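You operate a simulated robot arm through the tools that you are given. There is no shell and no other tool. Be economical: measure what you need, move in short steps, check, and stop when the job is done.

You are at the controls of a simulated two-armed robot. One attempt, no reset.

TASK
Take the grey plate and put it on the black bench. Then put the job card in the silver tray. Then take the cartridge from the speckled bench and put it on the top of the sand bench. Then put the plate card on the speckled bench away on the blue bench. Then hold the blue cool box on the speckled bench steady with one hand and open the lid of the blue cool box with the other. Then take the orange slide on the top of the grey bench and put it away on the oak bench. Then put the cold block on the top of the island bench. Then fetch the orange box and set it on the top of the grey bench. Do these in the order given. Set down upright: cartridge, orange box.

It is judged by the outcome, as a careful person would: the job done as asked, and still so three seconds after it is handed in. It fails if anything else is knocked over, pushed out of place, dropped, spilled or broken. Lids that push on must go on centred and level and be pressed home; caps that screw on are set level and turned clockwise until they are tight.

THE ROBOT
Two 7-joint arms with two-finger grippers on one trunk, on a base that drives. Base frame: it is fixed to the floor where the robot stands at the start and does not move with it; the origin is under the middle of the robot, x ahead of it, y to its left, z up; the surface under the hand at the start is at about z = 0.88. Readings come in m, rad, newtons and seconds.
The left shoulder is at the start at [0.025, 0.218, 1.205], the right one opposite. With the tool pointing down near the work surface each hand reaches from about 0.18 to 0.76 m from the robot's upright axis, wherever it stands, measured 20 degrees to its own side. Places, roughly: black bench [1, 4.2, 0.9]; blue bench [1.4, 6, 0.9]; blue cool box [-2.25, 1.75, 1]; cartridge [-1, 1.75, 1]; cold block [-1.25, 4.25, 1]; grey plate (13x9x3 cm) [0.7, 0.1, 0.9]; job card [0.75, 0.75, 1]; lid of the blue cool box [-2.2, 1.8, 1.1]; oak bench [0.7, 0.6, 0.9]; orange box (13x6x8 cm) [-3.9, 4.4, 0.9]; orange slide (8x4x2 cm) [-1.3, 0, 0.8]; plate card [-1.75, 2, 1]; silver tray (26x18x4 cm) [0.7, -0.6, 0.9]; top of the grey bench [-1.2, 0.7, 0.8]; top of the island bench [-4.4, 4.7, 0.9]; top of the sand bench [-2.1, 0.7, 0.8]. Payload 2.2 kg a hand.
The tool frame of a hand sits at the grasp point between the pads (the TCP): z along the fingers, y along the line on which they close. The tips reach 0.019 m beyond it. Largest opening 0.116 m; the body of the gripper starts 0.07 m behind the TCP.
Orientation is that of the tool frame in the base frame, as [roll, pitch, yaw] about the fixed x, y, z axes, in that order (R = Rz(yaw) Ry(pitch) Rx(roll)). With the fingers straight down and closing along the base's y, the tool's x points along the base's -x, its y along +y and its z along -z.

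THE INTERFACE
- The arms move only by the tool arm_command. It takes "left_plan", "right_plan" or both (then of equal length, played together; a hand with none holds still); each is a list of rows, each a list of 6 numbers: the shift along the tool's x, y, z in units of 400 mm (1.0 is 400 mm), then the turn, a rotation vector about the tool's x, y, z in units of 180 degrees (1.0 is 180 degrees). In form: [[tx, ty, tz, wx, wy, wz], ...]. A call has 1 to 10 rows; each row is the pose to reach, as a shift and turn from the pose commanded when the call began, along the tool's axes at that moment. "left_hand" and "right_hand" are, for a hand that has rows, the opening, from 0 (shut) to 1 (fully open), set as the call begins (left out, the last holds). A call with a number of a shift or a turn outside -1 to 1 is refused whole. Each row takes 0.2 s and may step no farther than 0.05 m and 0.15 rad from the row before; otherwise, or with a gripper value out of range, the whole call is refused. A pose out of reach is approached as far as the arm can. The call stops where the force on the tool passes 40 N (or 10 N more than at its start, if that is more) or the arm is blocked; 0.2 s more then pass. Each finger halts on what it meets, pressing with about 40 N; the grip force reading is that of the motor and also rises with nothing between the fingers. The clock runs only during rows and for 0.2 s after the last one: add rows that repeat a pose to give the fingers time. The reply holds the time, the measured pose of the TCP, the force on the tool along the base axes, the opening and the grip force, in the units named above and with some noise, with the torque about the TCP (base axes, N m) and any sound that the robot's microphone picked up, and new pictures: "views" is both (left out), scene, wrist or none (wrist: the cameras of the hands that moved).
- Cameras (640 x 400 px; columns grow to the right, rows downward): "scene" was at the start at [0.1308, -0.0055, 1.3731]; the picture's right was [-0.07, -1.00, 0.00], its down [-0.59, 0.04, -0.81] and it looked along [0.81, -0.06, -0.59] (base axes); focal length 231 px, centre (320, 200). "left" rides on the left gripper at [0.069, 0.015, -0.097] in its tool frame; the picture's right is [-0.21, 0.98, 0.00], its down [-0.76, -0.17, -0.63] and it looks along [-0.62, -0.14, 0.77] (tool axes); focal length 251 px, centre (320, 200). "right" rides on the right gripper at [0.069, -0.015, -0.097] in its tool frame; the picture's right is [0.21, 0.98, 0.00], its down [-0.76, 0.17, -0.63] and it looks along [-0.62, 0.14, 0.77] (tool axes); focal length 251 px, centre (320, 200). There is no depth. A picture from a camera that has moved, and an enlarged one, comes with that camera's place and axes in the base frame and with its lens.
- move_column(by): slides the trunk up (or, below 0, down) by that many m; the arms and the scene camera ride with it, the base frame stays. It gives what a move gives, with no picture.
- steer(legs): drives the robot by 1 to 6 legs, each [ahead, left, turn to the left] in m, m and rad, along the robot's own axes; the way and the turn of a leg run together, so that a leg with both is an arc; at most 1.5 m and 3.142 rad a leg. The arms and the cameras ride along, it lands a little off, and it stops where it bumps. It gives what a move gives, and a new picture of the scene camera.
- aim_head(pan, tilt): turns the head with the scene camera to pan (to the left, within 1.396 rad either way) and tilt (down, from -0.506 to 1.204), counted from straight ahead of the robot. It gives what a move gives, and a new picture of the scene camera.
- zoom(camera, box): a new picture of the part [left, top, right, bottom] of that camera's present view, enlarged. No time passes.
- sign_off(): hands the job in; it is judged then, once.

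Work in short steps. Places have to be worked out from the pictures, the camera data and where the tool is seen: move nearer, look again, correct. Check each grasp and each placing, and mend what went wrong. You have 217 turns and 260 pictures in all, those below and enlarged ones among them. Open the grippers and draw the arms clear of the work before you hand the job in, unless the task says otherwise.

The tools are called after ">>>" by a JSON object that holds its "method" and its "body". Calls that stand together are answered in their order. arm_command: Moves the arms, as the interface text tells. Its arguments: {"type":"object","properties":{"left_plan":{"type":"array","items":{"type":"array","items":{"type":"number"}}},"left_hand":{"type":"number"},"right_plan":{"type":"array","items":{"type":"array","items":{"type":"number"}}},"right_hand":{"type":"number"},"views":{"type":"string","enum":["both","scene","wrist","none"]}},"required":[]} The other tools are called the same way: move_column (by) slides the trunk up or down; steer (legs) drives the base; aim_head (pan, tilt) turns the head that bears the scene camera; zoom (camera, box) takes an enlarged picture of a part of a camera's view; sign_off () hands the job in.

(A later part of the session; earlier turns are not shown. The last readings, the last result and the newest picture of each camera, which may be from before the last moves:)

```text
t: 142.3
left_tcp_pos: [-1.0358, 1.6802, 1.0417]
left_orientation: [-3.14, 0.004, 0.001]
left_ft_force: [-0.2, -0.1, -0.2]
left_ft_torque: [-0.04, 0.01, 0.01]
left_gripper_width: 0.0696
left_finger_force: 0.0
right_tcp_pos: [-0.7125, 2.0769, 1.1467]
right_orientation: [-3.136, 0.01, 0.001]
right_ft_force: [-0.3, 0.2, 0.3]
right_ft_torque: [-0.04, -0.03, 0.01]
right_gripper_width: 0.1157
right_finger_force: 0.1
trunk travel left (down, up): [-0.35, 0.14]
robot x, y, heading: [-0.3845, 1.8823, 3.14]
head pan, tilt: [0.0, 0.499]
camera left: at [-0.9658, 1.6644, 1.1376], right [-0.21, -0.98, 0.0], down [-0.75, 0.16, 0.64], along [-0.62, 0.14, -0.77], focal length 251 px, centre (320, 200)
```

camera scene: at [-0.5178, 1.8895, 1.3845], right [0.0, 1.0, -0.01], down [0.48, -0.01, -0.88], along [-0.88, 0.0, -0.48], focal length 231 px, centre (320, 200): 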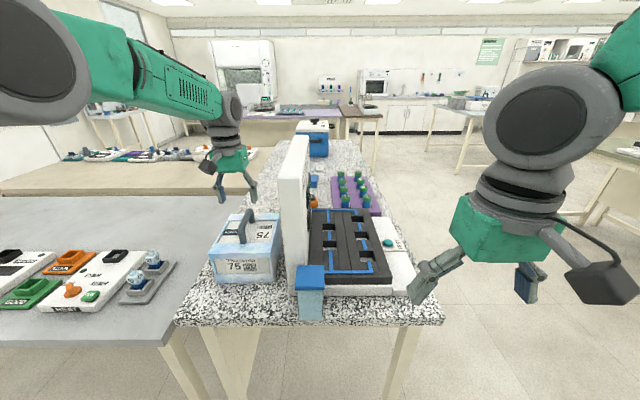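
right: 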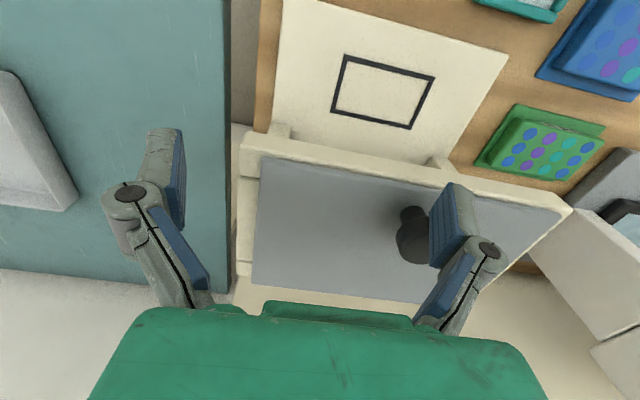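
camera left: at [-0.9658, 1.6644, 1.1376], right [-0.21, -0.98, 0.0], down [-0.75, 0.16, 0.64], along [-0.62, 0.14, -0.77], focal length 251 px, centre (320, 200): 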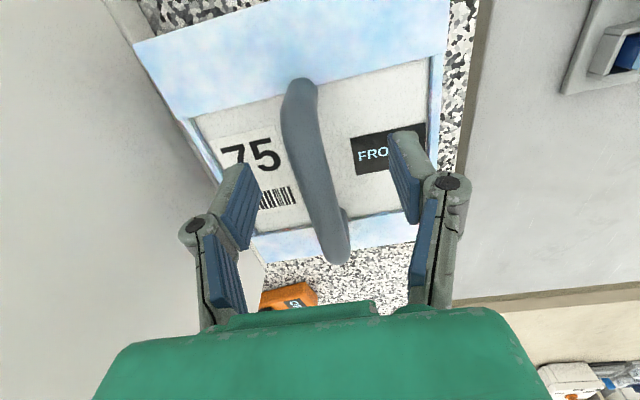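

Handle sits between the pads. Close and lift a little to check.

>>> {"method": "arm_command", "body": {"left_plan": [[0, 0, 0, 0, 0, 0], [0, 0, 0, 0, 0, 0], [0, 0, 0, 0, 0, 0]], "left_hand": 0, "views": "none"}}

>>> {"method": "arm_command", "body": {"left_plan": [[0, 0, -0.03, 0, 0, 0], [0, 0, -0.08, 0, 0, 0], [0, 0, -0.14, 0, 0, 0], [0, 0, -0.2, 0, 0, 0], [0, 0, -0.27, 0, 0, 0]], "views": "both"}}

```text
t: 143.1
left_tcp_pos: [-1.0362, 1.6754, 1.0411]
left_orientation: [-3.135, 0.002, 0.002]
left_ft_force: [-0.1, -1.0, -0.4]
left_ft_torque: [0.14, -0.14, 0.01]
left_gripper_width: 0.0158
left_finger_force: 39.7
right_tcp_pos: [-0.7132, 2.0694, 1.1458]
right_orientation: [-3.13, 0.01, 0.002]
right_ft_force: [-0.1, 0.7, -0.1]
right_ft_torque: [-0.02, -0.02, 0.0]
right_gripper_width: 0.1159
right_finger_force: 0.1
trunk travel left (down, up): [-0.35, 0.14]
robot x, y, heading: [-0.386, 1.8814, 3.138]
head pan, tilt: [0.0, 0.499]
```

```text
t: 144.3
left_tcp_pos: [-1.0349, 1.6734, 1.1485]
left_orientation: [-3.134, 0.003, 0.002]
left_ft_force: [0.3, 0.2, -10.3]
left_ft_torque: [-0.02, -0.26, -0.04]
left_gripper_width: 0.0157
left_finger_force: 39.9
right_tcp_pos: [-0.7121, 2.0705, 1.1463]
right_orientation: [-3.131, 0.012, 0.001]
right_ft_force: [-0.2, -0.5, -0.1]
right_ft_torque: [0.02, -0.02, 0.0]
right_gripper_width: 0.1161
right_finger_force: 0.1
trunk travel left (down, up): [-0.35, 0.14]
robot x, y, heading: [-0.3817, 1.8792, 3.14]
head pan, tilt: [0.0, 0.499]
camera scene: at [-0.5184, 1.8804, 1.3844], right [0.0, 1.0, 0.0], down [0.48, 0.0, -0.88], along [-0.88, 0.0, -0.48], focal length 231 px, centre (320, 200)
camera left: at [-0.9649, 1.6568, 1.2464], right [-0.21, -0.98, -0.01], down [-0.76, 0.16, 0.64], along [-0.62, 0.14, -0.77], focal length 251 px, centre (320, 200)
```

scene: 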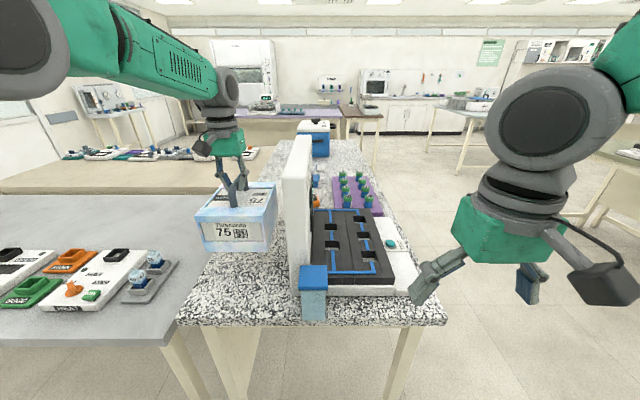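
left: 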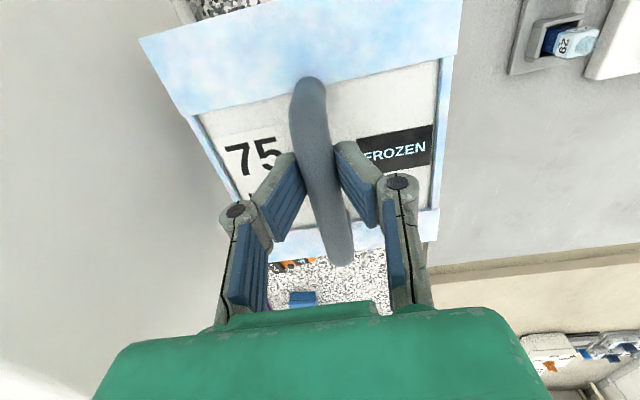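

Lifted cleanly (~1 kg). Back out, sidestep into the northern aisle and drive west toward the sand bench's far side.

>>> {"method": "steer", "body": {"legs": [[-0.4, 0, 0], [0, -1.1, 0], [1.5, 0, 0]]}}

>>> {"method": "aim_head", "body": {"pan": 0.5, "tilt": 0.35}}

```text
t: 159.1
left_tcp_pos: [-2.1463, 2.7867, 1.1503]
left_orientation: [-3.134, 0.003, -0.004]
left_ft_force: [-0.6, -0.5, -9.2]
left_ft_torque: [-0.05, -0.26, 0.03]
left_gripper_width: 0.0153
left_finger_force: 39.7
right_tcp_pos: [-1.8213, 3.1814, 1.1459]
right_orientation: [-3.132, 0.01, -0.003]
right_ft_force: [-0.4, 0.0, 0.0]
right_ft_torque: [0.0, 0.0, 0.0]
right_gripper_width: 0.1162
right_finger_force: 0.2
trunk travel left (down, up): [-0.35, 0.14]
robot x, y, heading: [-1.4904, 2.9933, 3.132]
head pan, tilt: [0.0, 0.499]
camera scene: at [-1.6292, 2.9943, 1.3843], right [0.01, 1.0, 0.0], down [0.48, -0.01, -0.88], along [-0.88, 0.0, -0.48], focal length 231 px, centre (320, 200)
```

scene: 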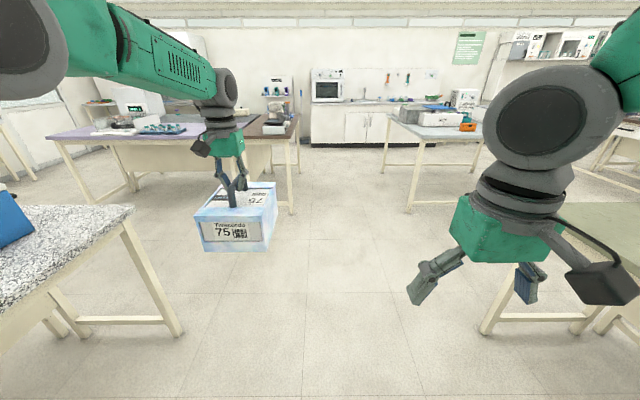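

```text
t: 160.0
left_tcp_pos: [-2.1435, 2.7842, 1.153]
left_orientation: [-3.132, 0.004, -0.005]
left_ft_force: [0.3, 0.7, -9.4]
left_ft_torque: [-0.02, -0.21, 0.02]
left_gripper_width: 0.0149
left_finger_force: 39.8
right_tcp_pos: [-1.8166, 3.1792, 1.1439]
right_orientation: [-3.131, 0.002, -0.004]
right_ft_force: [0.5, -0.3, -0.1]
right_ft_torque: [0.0, 0.01, 0.0]
right_gripper_width: 0.116
right_finger_force: 0.0
trunk travel left (down, up): [-0.35, 0.14]
robot x, y, heading: [-1.4886, 2.9888, 3.133]
head pan, tilt: [0.499, 0.351]
camera scene: at [-1.6204, 2.9477, 1.398], right [-0.47, 0.88, 0.0], down [0.31, 0.16, -0.94], along [-0.83, -0.44, -0.35], focal length 231 px, centre (320, 200)
```

scene: 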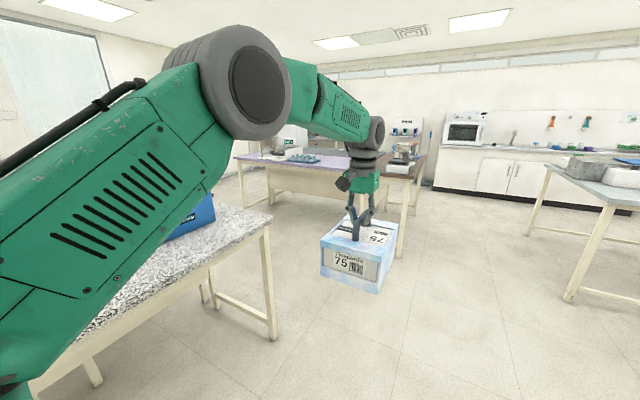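

Aisle between the speckled bench and the brown bench is ~1.35 m wide. Drive west to x≈-3.15, turn to face -y and go down it.

>>> {"method": "steer", "body": {"legs": [[1.45, 0, 0], [0.2, 0, 0], [0, 0, 1.58], [1.2, 0, 0]]}}

>>> {"method": "aim_head", "body": {"pan": 0.6, "tilt": 0.45}}

```text
t: 178.0
left_tcp_pos: [-2.9404, 1.1541, 1.151]
left_orientation: [-3.132, 0.006, 1.567]
left_ft_force: [0.6, 0.5, -9.8]
left_ft_torque: [0.24, 0.02, 0.0]
left_gripper_width: 0.0151
left_finger_force: 40.0
right_tcp_pos: [-3.3353, 1.4784, 1.1446]
right_orientation: [-3.131, 0.003, 1.567]
right_ft_force: [-0.6, -1.2, 0.3]
right_ft_torque: [0.05, 0.0, 0.01]
right_gripper_width: 0.1159
right_finger_force: 0.0
trunk travel left (down, up): [-0.35, 0.14]
robot x, y, heading: [-3.1491, 1.8044, -1.585]
head pan, tilt: [0.499, 0.351]
camera scene: at [-3.1042, 1.6752, 1.398], right [-0.88, -0.47, 0.0], down [-0.16, 0.31, -0.94], along [0.44, -0.83, -0.35], focal length 231 px, centre (320, 200)
```

scene: 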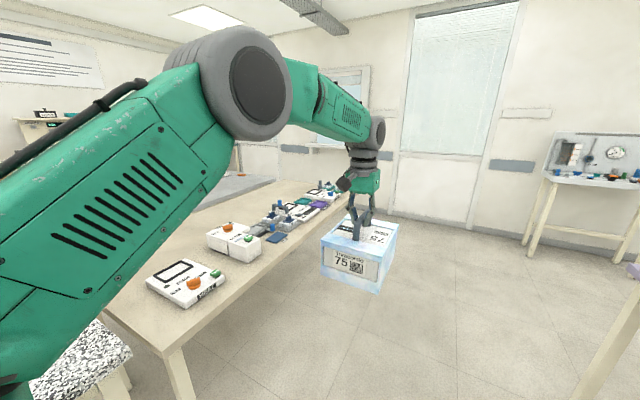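

```text
t: 178.7
left_tcp_pos: [-2.9412, 1.1571, 1.1542]
left_orientation: [-3.131, 0.009, 1.566]
left_ft_force: [0.0, -0.7, -9.9]
left_ft_torque: [0.22, 0.0, 0.0]
left_gripper_width: 0.015
left_finger_force: 40.1
right_tcp_pos: [-3.3352, 1.484, 1.1421]
right_orientation: [-3.132, -0.006, 1.568]
right_ft_force: [0.2, 0.2, 0.0]
right_ft_torque: [0.0, 0.0, -0.01]
right_gripper_width: 0.1159
right_finger_force: 0.2
trunk travel left (down, up): [-0.35, 0.14]
robot x, y, heading: [-3.1486, 1.808, -1.578]
head pan, tilt: [0.6, 0.45]
camera scene: at [-3.0967, 1.6804, 1.3888], right [-0.83, -0.56, 0.0], down [-0.24, 0.37, -0.9], along [0.5, -0.74, -0.44], focal length 231 px, centre (320, 200)
```

scene: 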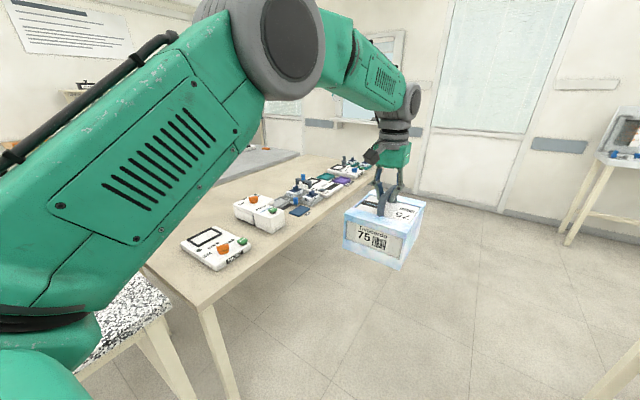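

The west edge of the sand bench is full of devices; its south end looks accessible. Drive around to the south end and face it.

>>> {"method": "steer", "body": {"legs": [[1.5, 0, 0], [1.2, 0, 0], [0, 0, 1.57], [1.1, 0, 0], [0, 0, 1.57]]}}

>>> {"method": "aim_head", "body": {"pan": -0.2, "tilt": 0.55}}

```text
t: 191.3
left_tcp_pos: [-2.9873, -1.4989, 1.1494]
left_orientation: [-3.133, -0.023, 1.555]
left_ft_force: [-0.4, 5.4, -9.0]
left_ft_torque: [-0.25, 0.01, -0.03]
left_gripper_width: 0.0085
left_finger_force: 36.0
right_tcp_pos: [-3.3763, -1.1751, 1.1396]
right_orientation: [-3.131, -0.014, 1.557]
right_ft_force: [-0.2, -0.4, 0.2]
right_ft_torque: [0.03, -0.03, 0.0]
right_gripper_width: 0.1159
right_finger_force: 0.1
trunk travel left (down, up): [-0.35, 0.14]
robot x, y, heading: [-3.1842, -0.8583, -1.587]
head pan, tilt: [0.6, 0.45]
stopped in leg 2: the force on the tool passed its limit at 78 N (the readings are from after the stop); the commanded pose is now the measured one
camera scene: at [-3.136, -0.9827, 1.3887], right [-0.83, -0.55, 0.0], down [-0.24, 0.37, -0.9], along [0.5, -0.75, -0.44], focal length 231 px, centre (320, 200)
```

scene: 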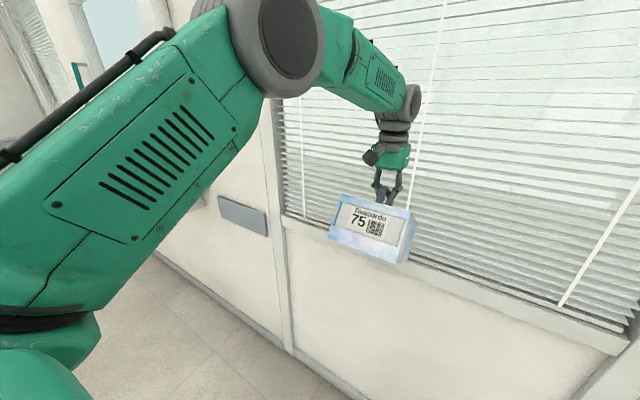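

```text
t: 192.5
left_tcp_pos: [-2.9872, -1.4987, 1.1528]
left_orientation: [-3.133, -0.013, 1.554]
left_ft_force: [-0.4, 0.6, -10.1]
left_ft_torque: [-0.39, -0.04, 0.0]
left_gripper_width: 0.0079
left_finger_force: 36.2
right_tcp_pos: [-3.3761, -1.1722, 1.139]
right_orientation: [-3.132, -0.015, 1.557]
right_ft_force: [-0.1, 0.1, -0.3]
right_ft_torque: [0.01, -0.02, 0.04]
right_gripper_width: 0.1159
right_finger_force: 0.0
trunk travel left (down, up): [-0.35, 0.14]
robot x, y, heading: [-3.1858, -0.8585, -1.589]
head pan, tilt: [-0.201, 0.55]
camera scene: at [-3.2059, -0.993, 1.3797], right [-0.98, 0.22, 0.0], down [0.11, 0.51, -0.85], along [-0.18, -0.83, -0.53], focal length 231 px, centre (320, 200)
```

scene: 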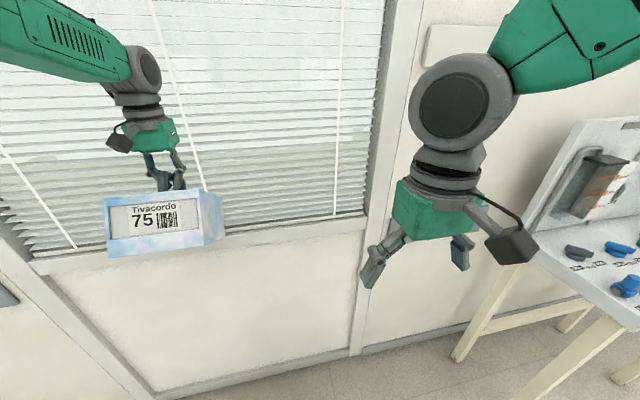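

The cartridge touched the wall. Back off and inspect the grip.

>>> {"method": "steer", "body": {"legs": [[-0.25, 0, 0]]}}

>>> {"method": "arm_command", "body": {"left_plan": [[0, 0, 0, 0, 0, 0]], "views": "wrist"}}

```text
t: 194.3
left_tcp_pos: [-2.9816, -1.2496, 1.1524]
left_orientation: [-3.132, -0.013, 1.553]
left_ft_force: [0.1, 0.2, -9.3]
left_ft_torque: [-0.37, -0.03, 0.03]
left_gripper_width: 0.0079
left_finger_force: 36.1
right_tcp_pos: [-3.3715, -0.924, 1.1398]
right_orientation: [-3.129, -0.018, 1.556]
right_ft_force: [-0.6, -0.1, 0.3]
right_ft_torque: [-0.02, 0.04, 0.01]
right_gripper_width: 0.1159
right_finger_force: 0.2
trunk travel left (down, up): [-0.35, 0.14]
robot x, y, heading: [-3.182, -0.6104, -1.593]
head pan, tilt: [-0.201, 0.55]
camera scene: at [-3.2014, -0.7447, 1.3796], right [-0.98, 0.22, 0.0], down [0.11, 0.52, -0.85], along [-0.19, -0.83, -0.53], focal length 231 px, centre (320, 200)
```

scene: 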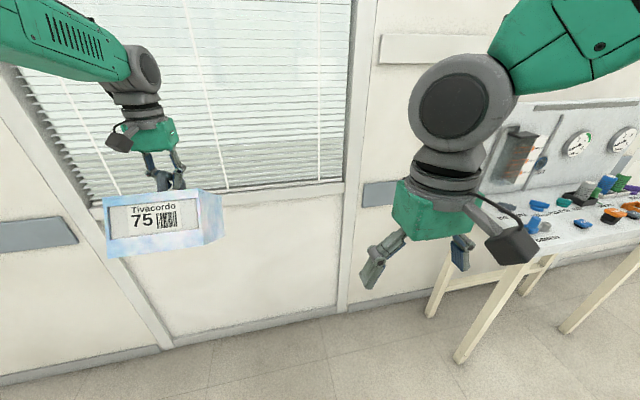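

```text
t: 194.7
left_tcp_pos: [-2.9823, -1.2457, 1.1552]
left_orientation: [-3.133, -0.013, 1.554]
left_ft_force: [0.0, -0.3, -10.1]
left_ft_torque: [-0.36, -0.05, 0.0]
left_gripper_width: 0.0076
left_finger_force: 35.6
right_tcp_pos: [-3.373, -0.9191, 1.1367]
right_orientation: [-3.131, -0.023, 1.559]
right_ft_force: [-1.3, 0.1, 1.1]
right_ft_torque: [-0.02, 0.03, 0.0]
right_gripper_width: 0.116
right_finger_force: 0.0
trunk travel left (down, up): [-0.35, 0.14]
robot x, y, heading: [-3.1797, -0.6093, -1.591]
head pan, tilt: [-0.201, 0.55]
camera left: at [-2.9651, -1.1784, 1.2511], right [0.97, -0.23, -0.01], down [-0.17, -0.76, 0.62], along [-0.15, -0.61, -0.78], focal length 251 px, centre (320, 200)
```

left: 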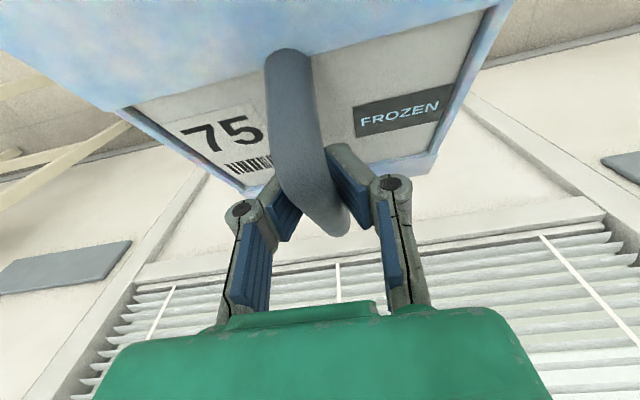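

The grip slipped toward the handle's far end but holds. Turn gently to face +x and view the bench's south end before moving on.

>>> {"method": "steer", "body": {"legs": [[0, 0, 1.59]]}}

>>> {"method": "aim_head", "body": {"pan": 0.3, "tilt": 0.45}}

```text
t: 198.9
left_tcp_pos: [-2.5472, -0.4032, 1.1551]
left_orientation: [-3.133, -0.011, 3.135]
left_ft_force: [0.2, -0.7, -9.5]
left_ft_torque: [-0.01, -0.35, -0.01]
left_gripper_width: 0.007
left_finger_force: 35.4
right_tcp_pos: [-2.8692, -0.7972, 1.1368]
right_orientation: [-3.13, -0.025, 3.139]
right_ft_force: [0.3, 0.1, 0.2]
right_ft_torque: [0.0, 0.02, 0.01]
right_gripper_width: 0.1161
right_finger_force: 0.1
trunk travel left (down, up): [-0.35, 0.14]
robot x, y, heading: [-3.1818, -0.609, -0.004]
head pan, tilt: [-0.201, 0.55]
camera scene: at [-3.0486, -0.6296, 1.3797], right [-0.21, -0.98, 0.0], down [-0.52, 0.11, -0.85], along [0.83, -0.18, -0.53], focal length 231 px, centre (320, 200)
```

scene: 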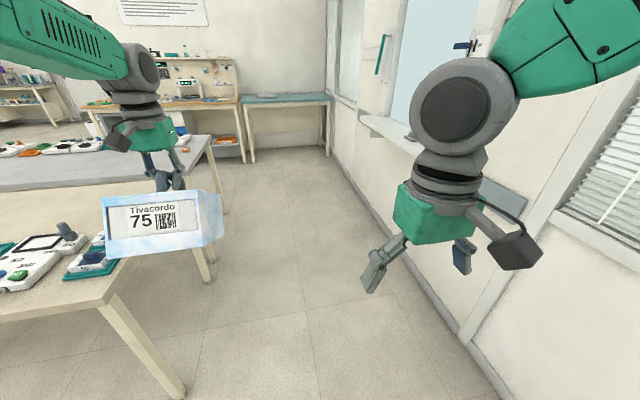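

```text
t: 199.9
left_tcp_pos: [-2.5504, -0.4032, 1.1578]
left_orientation: [-3.133, -0.008, 3.135]
left_ft_force: [0.5, -0.2, -9.8]
left_ft_torque: [-0.01, -0.4, 0.03]
left_gripper_width: 0.0069
left_finger_force: 34.7
right_tcp_pos: [-2.8749, -0.7963, 1.1361]
right_orientation: [-3.133, -0.033, 3.137]
right_ft_force: [1.0, -0.6, 0.1]
right_ft_torque: [0.02, 0.02, -0.01]
right_gripper_width: 0.1161
right_finger_force: 0.2
trunk travel left (down, up): [-0.35, 0.14]
robot x, y, heading: [-3.1782, -0.61, -0.009]
head pan, tilt: [0.3, 0.45]
camera scene: at [-3.0486, -0.5842, 1.3888], right [0.29, -0.96, 0.0], down [-0.42, -0.13, -0.9], along [0.86, 0.26, -0.44], focal length 231 px, centre (320, 200)
```

scene: 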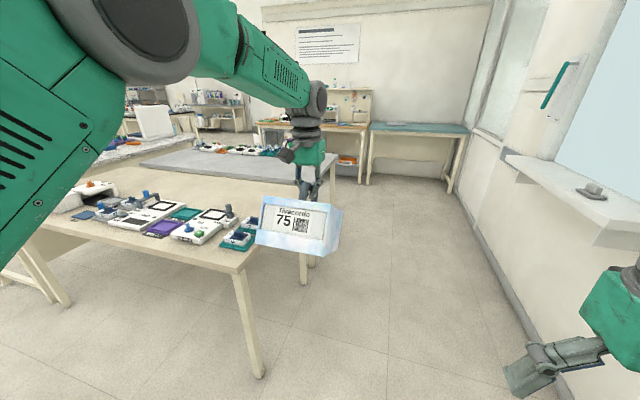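

The grip is creeping, so place soon. Drive along the south side and turn to face the free centre of the sand bench.

>>> {"method": "steer", "body": {"legs": [[1.38, 0, 0], [0, 0, 1.58], [0.08, 0, 0]]}}

>>> {"method": "arm_command", "body": {"left_plan": [[0, 0, 0, 0, 0, 0]], "views": "wrist"}}

```text
t: 211.3
left_tcp_pos: [-2.0226, 0.0824, 1.1593]
left_orientation: [-3.133, -0.008, -1.557]
left_ft_force: [0.2, 0.2, -10.3]
left_ft_torque: [0.29, -0.01, 0.02]
left_gripper_width: 0.0061
left_finger_force: 33.6
right_tcp_pos: [-1.6226, -0.2315, 1.1356]
right_orientation: [-3.132, -0.029, -1.552]
right_ft_force: [0.2, 0.2, 0.4]
right_ft_torque: [-0.01, -0.01, -0.01]
right_gripper_width: 0.1161
right_finger_force: 0.2
trunk travel left (down, up): [-0.35, 0.14]
robot x, y, heading: [-1.8032, -0.5412, 1.585]
head pan, tilt: [0.3, 0.45]
camera scene: at [-1.8334, -0.4137, 1.3892], right [0.95, 0.31, 0.0], down [0.13, -0.42, -0.9], along [-0.28, 0.86, -0.44], focal length 231 px, centre (320, 200)
```

scene: 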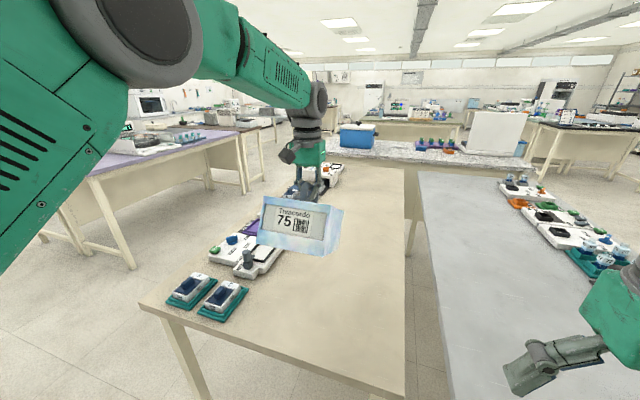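

```text
t: 211.7
left_tcp_pos: [-2.0224, 0.0791, 1.1605]
left_orientation: [-3.134, -0.003, -1.557]
left_ft_force: [-0.4, -0.3, -8.9]
left_ft_torque: [0.32, 0.02, -0.01]
left_gripper_width: 0.0062
left_finger_force: 33.7
right_tcp_pos: [-1.6221, -0.2366, 1.1341]
right_orientation: [-3.131, -0.04, -1.554]
right_ft_force: [-0.8, -1.2, 0.3]
right_ft_torque: [0.05, -0.01, 0.03]
right_gripper_width: 0.1158
right_finger_force: 0.1
trunk travel left (down, up): [-0.35, 0.14]
robot x, y, heading: [-1.803, -0.5438, 1.584]
head pan, tilt: [0.3, 0.45]
camera left: at [-2.0367, 0.0097, 1.257], right [-0.98, 0.2, -0.01], down [0.15, 0.76, 0.63], along [0.13, 0.62, -0.78], focal length 251 px, centre (320, 200)
```

left: 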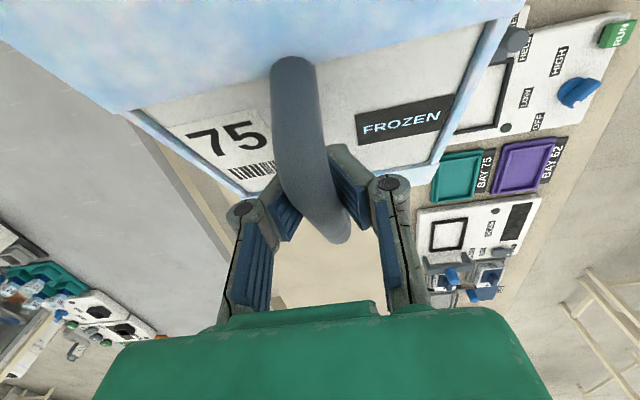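

Free sand-bench area is x -2.17..-1.66. Move to (-1.96, 0.16) and lower to z≈1.02.

>>> {"method": "arm_command", "body": {"left_plan": [[-0.06, -0.05, 0.02, 0, 0, 0], [-0.12, -0.1, 0.06, 0, 0, 0], [-0.2, -0.15, 0.1, 0, 0, 0], [-0.2, -0.15, 0.17, 0, 0, 0], [-0.2, -0.15, 0.24, 0, 0, 0], [-0.2, -0.15, 0.3, 0, 0, 0], [-0.2, -0.15, 0.35, 0, 0, 0]], "views": "both"}}

```text
t: 213.3
left_tcp_pos: [-1.9603, 0.1667, 1.0194]
left_orientation: [-3.133, -0.01, -1.557]
left_ft_force: [-0.9, 0.9, -8.2]
left_ft_torque: [0.3, 0.0, 0.0]
left_gripper_width: 0.006
left_finger_force: 32.3
left hand out of reach, approached as far as the arm can: row 3
right_tcp_pos: [-1.6214, -0.2334, 1.1327]
right_orientation: [-3.131, -0.04, -1.553]
right_ft_force: [0.1, 0.3, -0.9]
right_ft_torque: [0.0, 0.04, 0.01]
right_gripper_width: 0.116
right_finger_force: 0.2
trunk travel left (down, up): [-0.35, 0.14]
robot x, y, heading: [-1.8059, -0.5384, 1.589]
head pan, tilt: [0.3, 0.45]
camera scene: at [-1.8324, -0.4098, 1.3887], right [0.95, 0.31, 0.0], down [0.13, -0.42, -0.9], along [-0.28, 0.85, -0.44], focal length 231 px, centre (320, 200)
camera left: at [-1.975, 0.0983, 1.1159], right [-0.98, 0.2, -0.01], down [0.15, 0.76, 0.63], along [0.13, 0.61, -0.78], focal length 251 px, centre (320, 200)
```

scene: 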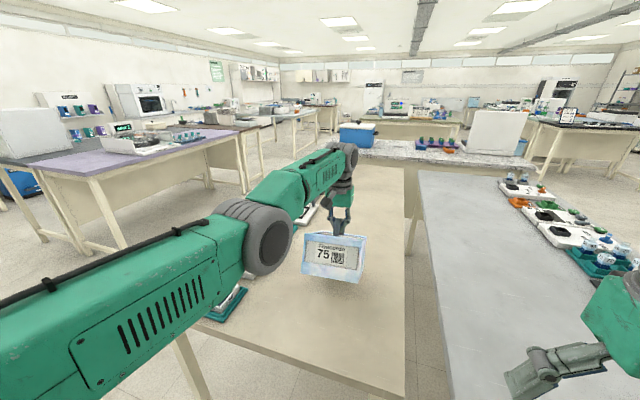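
left: 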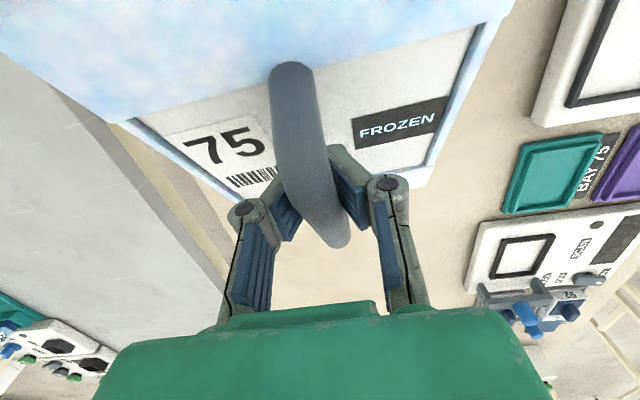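

Lower gently towards contact (expected around TCP z 0.95).

>>> {"method": "arm_command", "body": {"left_plan": [[0, 0, 0.05, 0, 0, 0], [0, 0, 0.09, 0, 0, 0], [0, 0, 0.12, 0, 0, 0], [0, 0, 0.14, 0, 0, 0]], "views": "none"}}

```text
t: 214.3
left_tcp_pos: [-1.9612, 0.1659, 0.9603]
left_orientation: [-3.135, -0.01, -1.558]
left_ft_force: [0.6, -1.0, -6.1]
left_ft_torque: [0.22, 0.0, -0.03]
left_gripper_width: 0.0058
left_finger_force: 28.6
right_tcp_pos: [-1.6224, -0.232, 1.1326]
right_orientation: [-3.132, -0.04, -1.554]
right_ft_force: [0.3, 0.3, 0.1]
right_ft_torque: [-0.02, 0.01, 0.0]
right_gripper_width: 0.1159
right_finger_force: 0.0
trunk travel left (down, up): [-0.35, 0.14]
robot x, y, heading: [-1.8045, -0.5411, 1.586]
head pan, tilt: [0.3, 0.45]
```

>>> {"method": "arm_command", "body": {"left_plan": [[0, 0, 0.01, 0, 0, 0], [0, 0, 0.02, 0, 0, 0], [0, 0, 0.03, 0, 0, 0], [0, 0, 0.04, 0, 0, 0]], "views": "both"}}

```text
t: 215.3
left_tcp_pos: [-1.9597, 0.1651, 0.9453]
left_orientation: [-3.133, -0.009, -1.556]
left_ft_force: [0.0, -1.5, -6.9]
left_ft_torque: [0.19, 0.0, 0.02]
left_gripper_width: 0.0058
left_finger_force: 28.4
right_tcp_pos: [-1.6206, -0.2342, 1.1333]
right_orientation: [-3.13, -0.039, -1.552]
right_ft_force: [-0.3, 0.3, 0.7]
right_ft_torque: [0.01, 0.01, 0.0]
right_gripper_width: 0.1159
right_finger_force: 0.1
trunk travel left (down, up): [-0.35, 0.14]
robot x, y, heading: [-1.8079, -0.5425, 1.585]
head pan, tilt: [0.3, 0.45]
camera scene: at [-1.8322, -0.4106, 1.3887], right [0.95, 0.31, 0.0], down [0.13, -0.42, -0.9], along [-0.28, 0.85, -0.44], focal length 231 px, centre (320, 200)
camera left: at [-1.9748, 0.0961, 1.0425], right [-0.98, 0.2, -0.01], down [0.15, 0.76, 0.63], along [0.13, 0.61, -0.78], focal length 251 px, centre (320, 200)
```

scene: 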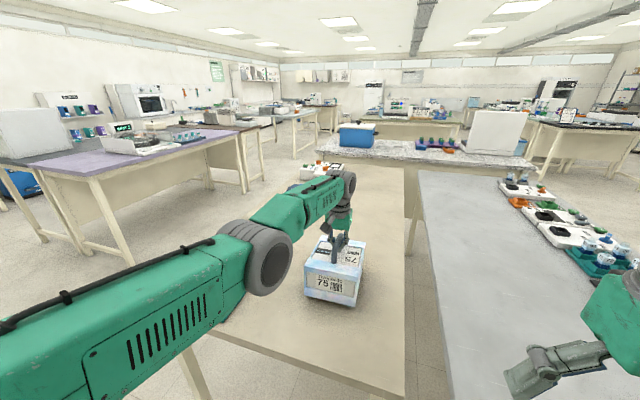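
left: 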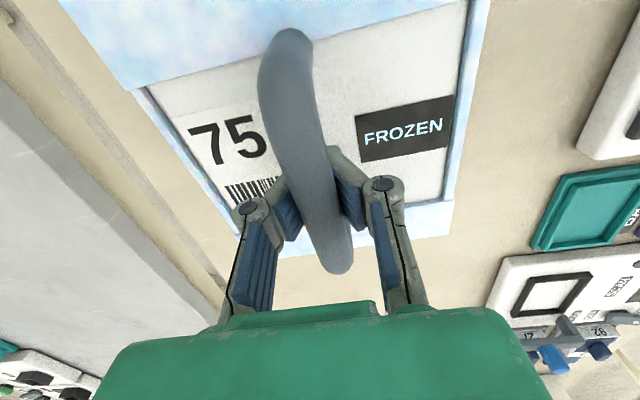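

It's settling onto the bench; lower a bit more until the weight is off.

>>> {"method": "arm_command", "body": {"left_plan": [[0, 0, 0.01, 0, 0, 0], [0, 0, 0.02, 0, 0, 0], [0, 0, 0.03, 0, 0, 0], [0, 0, 0.035, 0, 0, 0]], "views": "wrist"}}

```text
t: 216.3
left_tcp_pos: [-1.9602, 0.1655, 0.9334]
left_orientation: [-3.132, -0.004, -1.558]
left_ft_force: [1.2, 0.3, -0.1]
left_ft_torque: [0.0, 0.01, 0.02]
left_gripper_width: 0.0
left_finger_force: 28.7
right_tcp_pos: [-1.6203, -0.2345, 1.1338]
right_orientation: [-3.131, -0.037, -1.553]
right_ft_force: [0.3, 0.2, -1.7]
right_ft_torque: [0.0, 0.0, 0.0]
right_gripper_width: 0.116
right_finger_force: 0.1
trunk travel left (down, up): [-0.35, 0.14]
robot x, y, heading: [-1.8044, -0.5417, 1.585]
head pan, tilt: [0.3, 0.45]
camera left: at [-1.9749, 0.0948, 1.03], right [-0.98, 0.2, -0.01], down [0.15, 0.76, 0.63], along [0.13, 0.62, -0.78], focal length 251 px, centre (320, 200)
```

left: 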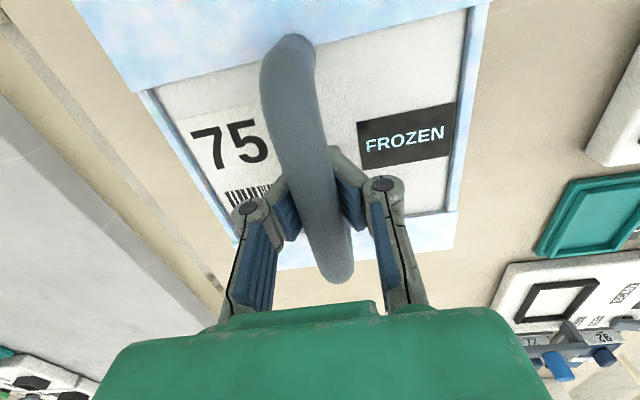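

The box now rests level on the bench and the pads slipped below the bar. Open and lift away.

>>> {"method": "arm_command", "body": {"left_plan": [[0, 0, 0, 0, 0, 0], [0, 0, 0, 0, 0, 0], [0, 0, 0, 0, 0, 0]], "left_hand": 0.7, "views": "none"}}

>>> {"method": "arm_command", "body": {"left_plan": [[0, 0, -0.08, 0, 0, 0], [0, 0, -0.18, 0, 0, 0], [0, 0, -0.28, 0, 0, 0], [0, 0, -0.38, 0, 0, 0], [0, 0, -0.48, 0, 0, 0], [0.1, 0, -0.52, 0, 0, 0], [0.2, 0, -0.52, 0, 0, 0]], "views": "scene"}}

```text
t: 217.1
left_tcp_pos: [-1.9599, 0.1643, 0.9331]
left_orientation: [-3.132, -0.005, -1.557]
left_ft_force: [0.5, 0.0, -0.4]
left_ft_torque: [-0.02, 0.0, -0.04]
left_gripper_width: 0.081
left_finger_force: 0.0
right_tcp_pos: [-1.6213, -0.2353, 1.1348]
right_orientation: [-3.131, -0.037, -1.554]
right_ft_force: [-0.4, -0.1, 0.8]
right_ft_torque: [-0.02, 0.01, 0.01]
right_gripper_width: 0.1161
right_finger_force: 0.1
trunk travel left (down, up): [-0.35, 0.14]
robot x, y, heading: [-1.8038, -0.5387, 1.583]
head pan, tilt: [0.3, 0.45]
```

```text
t: 218.7
left_tcp_pos: [-1.9523, 0.1478, 1.1503]
left_orientation: [-3.134, -0.006, -1.557]
left_ft_force: [0.5, -0.3, -0.6]
left_ft_torque: [0.03, 0.0, -0.01]
left_gripper_width: 0.0814
left_finger_force: 0.0
left hand out of reach, approached as far as the arm can: row 5, 6, 7
right_tcp_pos: [-1.6217, -0.2345, 1.135]
right_orientation: [-3.132, -0.038, -1.553]
right_ft_force: [0.6, 0.3, -0.3]
right_ft_torque: [-0.03, -0.01, -0.02]
right_gripper_width: 0.1162
right_finger_force: 0.1
trunk travel left (down, up): [-0.35, 0.14]
robot x, y, heading: [-1.8012, -0.5429, 1.581]
head pan, tilt: [0.3, 0.45]
camera scene: at [-1.8317, -0.4119, 1.389], right [0.95, 0.31, 0.0], down [0.13, -0.42, -0.9], along [-0.28, 0.85, -0.44], focal length 231 px, centre (320, 200)
```

scene: 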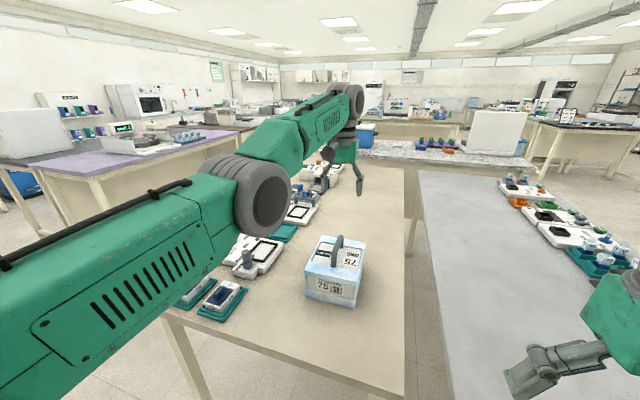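

Cartridge stands upright on the sand bench. Pull the left hand in, then drive around east to the north aisle for the plate card.

>>> {"method": "arm_command", "body": {"left_plan": [[0.1, 0, 0, 0, 0, 0], [0.2, 0, 0, 0, 0, 0], [0.3, 0.05, 0, 0, 0, 0], [0.36, 0.1, 0, 0, 0, 0]], "views": "none"}}

>>> {"method": "steer", "body": {"legs": [[-0.15, 0, 0], [0, -1.4, 0], [1.5, 0, 0], [1.5, 0, 0], [0.65, 0, 0]]}}

```text
t: 219.7
left_tcp_pos: [-1.9664, 0.1421, 1.1864]
left_orientation: [-3.133, -0.007, -1.557]
left_ft_force: [0.6, -0.1, 0.3]
left_ft_torque: [0.02, -0.01, -0.01]
left_gripper_width: 0.0812
left_finger_force: 0.1
left hand out of reach, approached as far as the arm can: row 1, 2, 3, 4
right_tcp_pos: [-1.6228, -0.2348, 1.1339]
right_orientation: [-3.131, -0.038, -1.552]
right_ft_force: [0.3, 1.1, 0.0]
right_ft_torque: [-0.02, -0.02, -0.01]
right_gripper_width: 0.116
right_finger_force: 0.2
trunk travel left (down, up): [-0.35, 0.14]
robot x, y, heading: [-1.8038, -0.5407, 1.584]
head pan, tilt: [0.3, 0.45]
```

```text
t: 244.9
left_tcp_pos: [-0.6916, 3.6683, 1.1856]
left_orientation: [-3.136, -0.008, -1.541]
left_ft_force: [-0.4, 0.9, 0.2]
left_ft_torque: [0.02, 0.01, 0.02]
left_gripper_width: 0.0812
left_finger_force: 0.0
right_tcp_pos: [-0.3435, 3.3008, 1.1346]
right_orientation: [-3.131, -0.037, -1.538]
right_ft_force: [-0.7, 0.1, 0.3]
right_ft_torque: [0.03, -0.02, 0.01]
right_gripper_width: 0.1159
right_finger_force: 0.1
trunk travel left (down, up): [-0.35, 0.14]
robot x, y, heading: [-0.5214, 2.9906, 1.603]
head pan, tilt: [0.3, 0.45]
camera scene: at [-0.5504, 3.1186, 1.389], right [0.95, 0.32, 0.0], down [0.14, -0.41, -0.9], along [-0.29, 0.85, -0.44], focal length 231 px, centre (320, 200)
```

scene: 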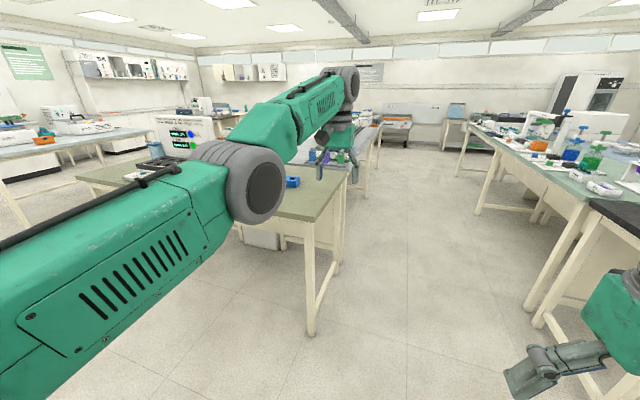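

The left arm seems stuck near full stretch. Try lowering while pulling back to unlock it.

>>> {"method": "arm_command", "body": {"left_plan": [[0, 0, 0.08, 0, 0, 0], [0, 0, 0.16, 0, 0, 0], [0, 0, 0.24, 0, 0, 0], [0, 0, 0.3, 0, 0, 0]], "views": "none"}}

```text
t: 245.9
left_tcp_pos: [-0.6859, 3.6924, 1.0695]
left_orientation: [-3.135, -0.006, -1.542]
left_ft_force: [-0.1, 0.7, -0.1]
left_ft_torque: [-0.01, 0.0, 0.0]
left_gripper_width: 0.0811
left_finger_force: 0.1
left hand out of reach, approached as far as the arm can: row 1, 2, 3, 4
right_tcp_pos: [-0.344, 3.2963, 1.1309]
right_orientation: [-3.131, -0.046, -1.538]
right_ft_force: [0.0, -0.3, 0.2]
right_ft_torque: [-0.02, 0.0, -0.02]
right_gripper_width: 0.1161
right_finger_force: 0.0
trunk travel left (down, up): [-0.35, 0.14]
robot x, y, heading: [-0.5205, 2.9908, 1.6]
head pan, tilt: [0.3, 0.45]
```

>>> {"method": "arm_command", "body": {"left_plan": [[0.05, 0, 0, 0, 0, 0], [0.1, 0, 0, 0, 0, 0], [0.15, 0, 0, 0, 0, 0], [0.2, 0, 0, 0, 0, 0], [0.25, 0, 0, 0, 0, 0]], "views": "scene"}}

```text
t: 247.1
left_tcp_pos: [-0.668, 3.686, 1.0805]
left_orientation: [-3.134, -0.007, -1.542]
left_ft_force: [0.5, 0.0, -0.2]
left_ft_torque: [0.01, 0.0, 0.0]
left_gripper_width: 0.0814
left_finger_force: 0.2
left hand out of reach, approached as far as the arm can: row 1, 2, 3, 4, 5
right_tcp_pos: [-0.3423, 3.2961, 1.1333]
right_orientation: [-3.13, -0.043, -1.537]
right_ft_force: [-0.4, 0.0, -0.5]
right_ft_torque: [-0.01, -0.03, -0.01]
right_gripper_width: 0.1159
right_finger_force: 0.2
trunk travel left (down, up): [-0.35, 0.14]
robot x, y, heading: [-0.5178, 2.9899, 1.597]
head pan, tilt: [0.3, 0.45]
camera scene: at [-0.5498, 3.1189, 1.389], right [0.95, 0.32, 0.0], down [0.14, -0.42, -0.9], along [-0.29, 0.85, -0.44], focal length 231 px, centre (320, 200)
```

scene: 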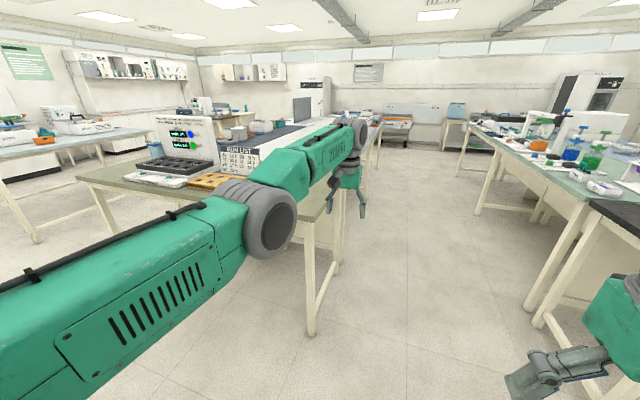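

>>> {"method": "arm_command", "body": {"left_plan": [[0.08, 0.08, 0.0, 0, 0, 0], [0.16, 0.16, 0.0, 0, 0, 0], [0.24, 0.24, 0.0, 0, 0, 0], [0.32, 0.3, 0.0, 0, 0, 0], [0.42, 0.3, 0.0, 0, 0, 0], [0.52, 0.3, 0.0, 0, 0, 0]], "views": "none"}}

```text
t: 248.5
left_tcp_pos: [-0.7802, 3.6981, 1.1038]
left_orientation: [-3.135, -0.006, -1.541]
left_ft_force: [-0.1, 0.1, 0.8]
left_ft_torque: [0.01, 0.05, -0.03]
left_gripper_width: 0.0814
left_finger_force: 0.0
left hand out of reach, approached as far as the arm can: row 1, 2, 3, 4, 5, 6
right_tcp_pos: [-0.343, 3.2958, 1.1316]
right_orientation: [-3.133, -0.043, -1.538]
right_ft_force: [0.6, 0.8, -0.5]
right_ft_torque: [0.01, 0.01, 0.0]
right_gripper_width: 0.1158
right_finger_force: 0.1
trunk travel left (down, up): [-0.35, 0.14]
robot x, y, heading: [-0.5226, 2.9911, 1.602]
head pan, tilt: [0.3, 0.45]
```

The elbow looks locked straight. Try tilting the hand with a small pull-back to break the singularity.

>>> {"method": "arm_command", "body": {"left_plan": [[0.02, 0, 0.02, 0, -0.04, 0], [0.04, 0, 0.04, 0, -0.08, 0], [0.08, 0, 0.06, 0, -0.12, 0], [0.14, 0, 0.08, 0, -0.15, 0], [0.22, 0, 0.1, 0, -0.15, 0], [0.3, 0, 0.1, 0, -0.15, 0]], "views": "scene"}}

```text
t: 249.9
left_tcp_pos: [-0.7664, 3.7949, 1.0872]
left_orientation: [-3.132, 0.467, -1.536]
left_ft_force: [0.2, 0.5, -0.2]
left_ft_torque: [0.0, 0.0, -0.01]
left_gripper_width: 0.081
left_finger_force: 0.1
left hand out of reach, approached as far as the arm can: row 1, 2, 3, 4, 5, 6
right_tcp_pos: [-0.3426, 3.2965, 1.1328]
right_orientation: [-3.132, -0.045, -1.537]
right_ft_force: [-0.6, 0.7, -0.7]
right_ft_torque: [-0.01, 0.0, 0.01]
right_gripper_width: 0.1162
right_finger_force: 0.1
trunk travel left (down, up): [-0.35, 0.14]
robot x, y, heading: [-0.5227, 2.9881, 1.601]
head pan, tilt: [0.3, 0.45]
camera scene: at [-0.551, 3.1194, 1.3889], right [0.95, 0.32, 0.0], down [0.14, -0.42, -0.9], along [-0.29, 0.85, -0.44], focal length 231 px, centre (320, 200)
```

scene: 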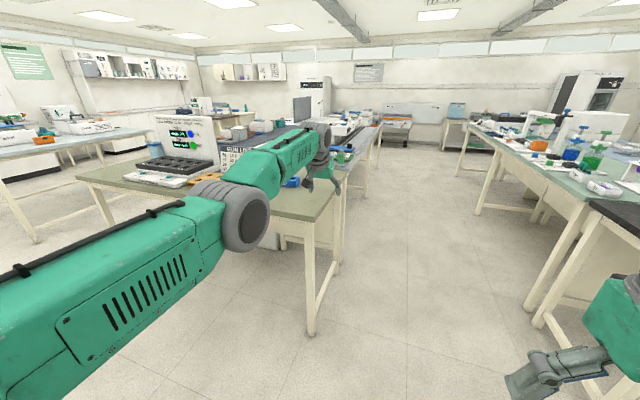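

The elbow bends outward, so an inward (rightward) sweep should bend it. Sweep the hand right while undoing the tilt.

>>> {"method": "arm_command", "body": {"left_plan": [[0, -0.1, 0, 0, 0.03, 0], [0, -0.2, 0, 0, 0.06, 0], [0, -0.3, 0, 0, 0.09, 0], [0, -0.4, 0, 0, 0.12, 0], [0, -0.5, 0, 0, 0.148, 0], [0, -0.6, 0, 0, 0.148, 0], [0, -0.7, 0, 0, 0.148, 0]], "views": "scene"}}

```text
t: 251.5
left_tcp_pos: [-0.5644, 3.6624, 1.0768]
left_orientation: [-3.136, -0.002, -1.539]
left_ft_force: [1.1, 0.1, -0.7]
left_ft_torque: [0.0, 0.03, 0.03]
left_gripper_width: 0.0813
left_finger_force: 0.1
left hand out of reach, approached as far as the arm can: row 1, 2, 3, 4, 5, 6, 7
right_tcp_pos: [-0.3415, 3.2964, 1.1318]
right_orientation: [-3.133, -0.047, -1.538]
right_ft_force: [1.1, -0.3, 0.1]
right_ft_torque: [-0.03, -0.02, 0.0]
right_gripper_width: 0.1159
right_finger_force: 0.0
trunk travel left (down, up): [-0.35, 0.14]
robot x, y, heading: [-0.519, 2.9871, 1.598]
head pan, tilt: [0.3, 0.45]
camera scene: at [-0.5478, 3.1199, 1.3889], right [0.95, 0.32, 0.0], down [0.14, -0.42, -0.9], along [-0.29, 0.85, -0.44], focal length 231 px, centre (320, 200)
```

scene: 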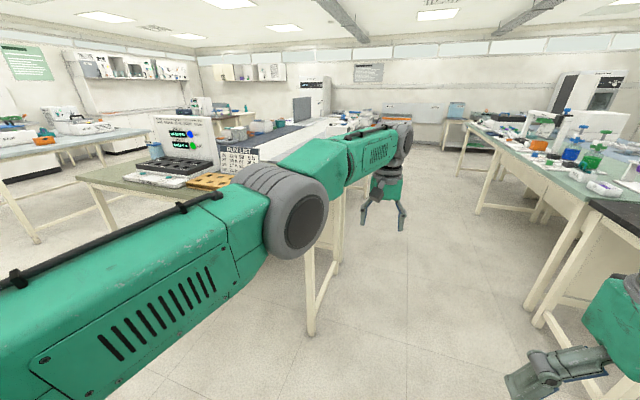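

The commanded pose may have accumulated behind the robot; command forward to see where it becomes reachable.

>>> {"method": "arm_command", "body": {"left_plan": [[-0.1, 0, 0, 0, 0, 0], [-0.2, 0, 0, 0, 0, 0], [-0.3, 0, 0, 0, 0, 0], [-0.4, 0, 0, 0, 0, 0], [-0.5, 0, 0, 0, 0, 0], [-0.6, 0, 0, 0, 0, 0], [-0.7, 0, 0, 0, 0, 0]], "views": "none"}}

```text
t: 253.1
left_tcp_pos: [-0.6295, 3.6832, 1.0603]
left_orientation: [-3.133, 0.002, -1.542]
left_ft_force: [0.5, 0.9, 0.5]
left_ft_torque: [-0.03, 0.02, 0.04]
left_gripper_width: 0.0812
left_finger_force: 0.1
left hand out of reach, approached as far as the arm can: row 1, 2, 3, 4, 5, 6, 7
right_tcp_pos: [-0.3429, 3.2949, 1.1325]
right_orientation: [-3.131, -0.043, -1.538]
right_ft_force: [0.6, 0.0, 0.0]
right_ft_torque: [-0.01, -0.01, -0.03]
right_gripper_width: 0.1159
right_finger_force: 0.0
trunk travel left (down, up): [-0.35, 0.14]
robot x, y, heading: [-0.5193, 2.9882, 1.598]
head pan, tilt: [0.3, 0.45]
```

>>> {"method": "arm_command", "body": {"left_plan": [[0.03, -0.03, 0, 0, 0, 0], [0.06, -0.06, 0, 0, 0, 0], [0.09, -0.09, 0, 0, 0, 0], [0.12, -0.12, 0, 0, 0, 0], [0.15, -0.15, 0, 0, 0, 0], [0.18, -0.18, 0, 0, 0, 0], [0.21, -0.21, 0, 0, 0, 0]], "views": "none"}}

```text
t: 254.7
left_tcp_pos: [-0.5496, 3.6067, 1.0545]
left_orientation: [-3.127, -0.008, -1.524]
left_ft_force: [-0.1, 0.1, 0.2]
left_ft_torque: [0.07, 0.01, 0.02]
left_gripper_width: 0.081
left_finger_force: 0.0
right_tcp_pos: [-0.342, 3.2952, 1.1317]
right_orientation: [-3.134, -0.043, -1.537]
right_ft_force: [-0.7, 0.3, 0.3]
right_ft_torque: [0.01, 0.03, 0.0]
right_gripper_width: 0.116
right_finger_force: 0.0
trunk travel left (down, up): [-0.35, 0.14]
robot x, y, heading: [-0.5201, 2.9894, 1.598]
head pan, tilt: [0.3, 0.45]
```

Unlocked. Now bring the left hand to a comfortable carry pose.

>>> {"method": "arm_command", "body": {"left_plan": [[0.06, 0, 0, 0, 0, 0], [0.12, 0.05, -0.03, 0, 0, 0], [0.18, 0.1, -0.08, 0, 0, 0], [0.24, 0.16, -0.14, 0, 0, 0], [0.28, 0.22, -0.2, 0, 0, 0], [0.28, 0.25, -0.22, 0, 0, 0]], "views": "none"}}

>>> {"method": "steer", "body": {"legs": [[0, 1.15, 0], [0, 0, 3.1]]}}

>>> {"method": "aim_head", "body": {"pan": 0.0, "tilt": 0.6}}

```text
t: 256.1
left_tcp_pos: [-0.6422, 3.4893, 1.1448]
left_orientation: [-3.133, 0.0, -1.542]
left_ft_force: [0.0, -0.2, 0.9]
left_ft_torque: [0.0, -0.03, -0.02]
left_gripper_width: 0.0811
left_finger_force: 0.0
right_tcp_pos: [-0.3434, 3.2965, 1.1336]
right_orientation: [-3.131, -0.041, -1.537]
right_ft_force: [-0.2, 0.0, 0.1]
right_ft_torque: [0.0, -0.01, 0.0]
right_gripper_width: 0.1159
right_finger_force: 0.1
trunk travel left (down, up): [-0.35, 0.14]
robot x, y, heading: [-0.5157, 2.9877, 1.602]
head pan, tilt: [0.3, 0.45]
```

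```text
t: 269.2
left_tcp_pos: [-1.5863, 2.4551, 1.1445]
left_orientation: [-3.136, 0.002, 1.547]
left_ft_force: [-0.4, 0.2, -0.6]
left_ft_torque: [0.0, -0.06, -0.02]
left_gripper_width: 0.081
left_finger_force: 0.1
right_tcp_pos: [-1.8733, 2.6654, 1.1326]
right_orientation: [-3.132, -0.04, 1.551]
right_ft_force: [0.5, -0.3, -0.3]
right_ft_torque: [0.01, -0.02, -0.02]
right_gripper_width: 0.116
right_finger_force: 0.0
trunk travel left (down, up): [-0.35, 0.14]
robot x, y, heading: [-1.6754, 2.96, -1.596]
head pan, tilt: [0.3, 0.45]
camera scene: at [-1.6579, 2.8274, 1.3891], right [-0.96, -0.27, 0.0], down [-0.12, 0.42, -0.9], along [0.25, -0.86, -0.44], focal length 231 px, centre (320, 200)
```

scene: 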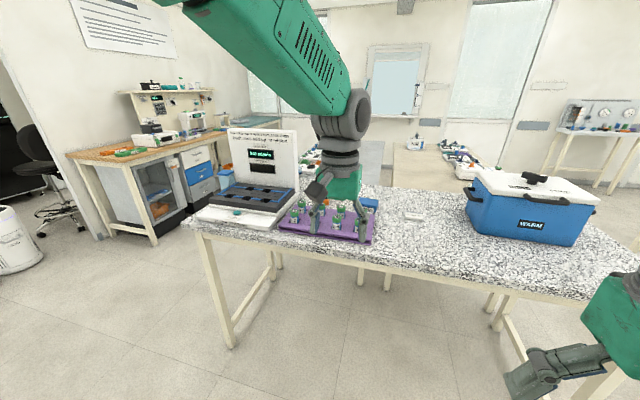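

```text
t: 270.0
left_tcp_pos: [-1.5864, 2.4579, 1.1456]
left_orientation: [-3.135, 0.004, 1.544]
left_ft_force: [-0.5, -0.3, -0.1]
left_ft_torque: [-0.02, 0.0, -0.04]
left_gripper_width: 0.0811
left_finger_force: 0.0
right_tcp_pos: [-1.8727, 2.667, 1.1319]
right_orientation: [-3.132, -0.045, 1.55]
right_ft_force: [0.3, 0.8, 0.7]
right_ft_torque: [0.02, 0.0, -0.03]
right_gripper_width: 0.1161
right_finger_force: 0.1
trunk travel left (down, up): [-0.35, 0.14]
robot x, y, heading: [-1.6778, 2.9612, -1.594]
head pan, tilt: [0.0, 0.6]
camera scene: at [-1.684, 2.8276, 1.3756], right [-1.0, 0.02, 0.0], down [0.01, 0.57, -0.82], along [-0.02, -0.82, -0.57], focal length 231 px, centre (320, 200)
```

scene: 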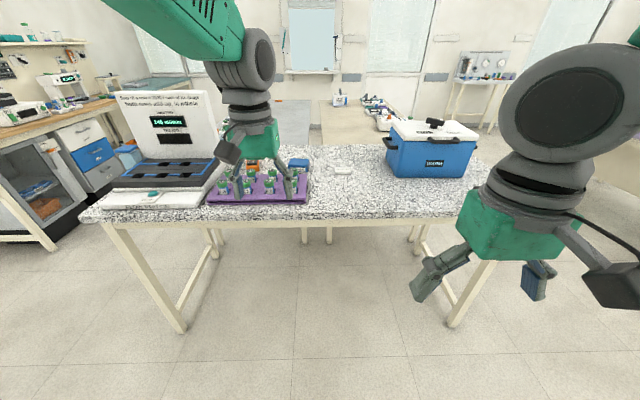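

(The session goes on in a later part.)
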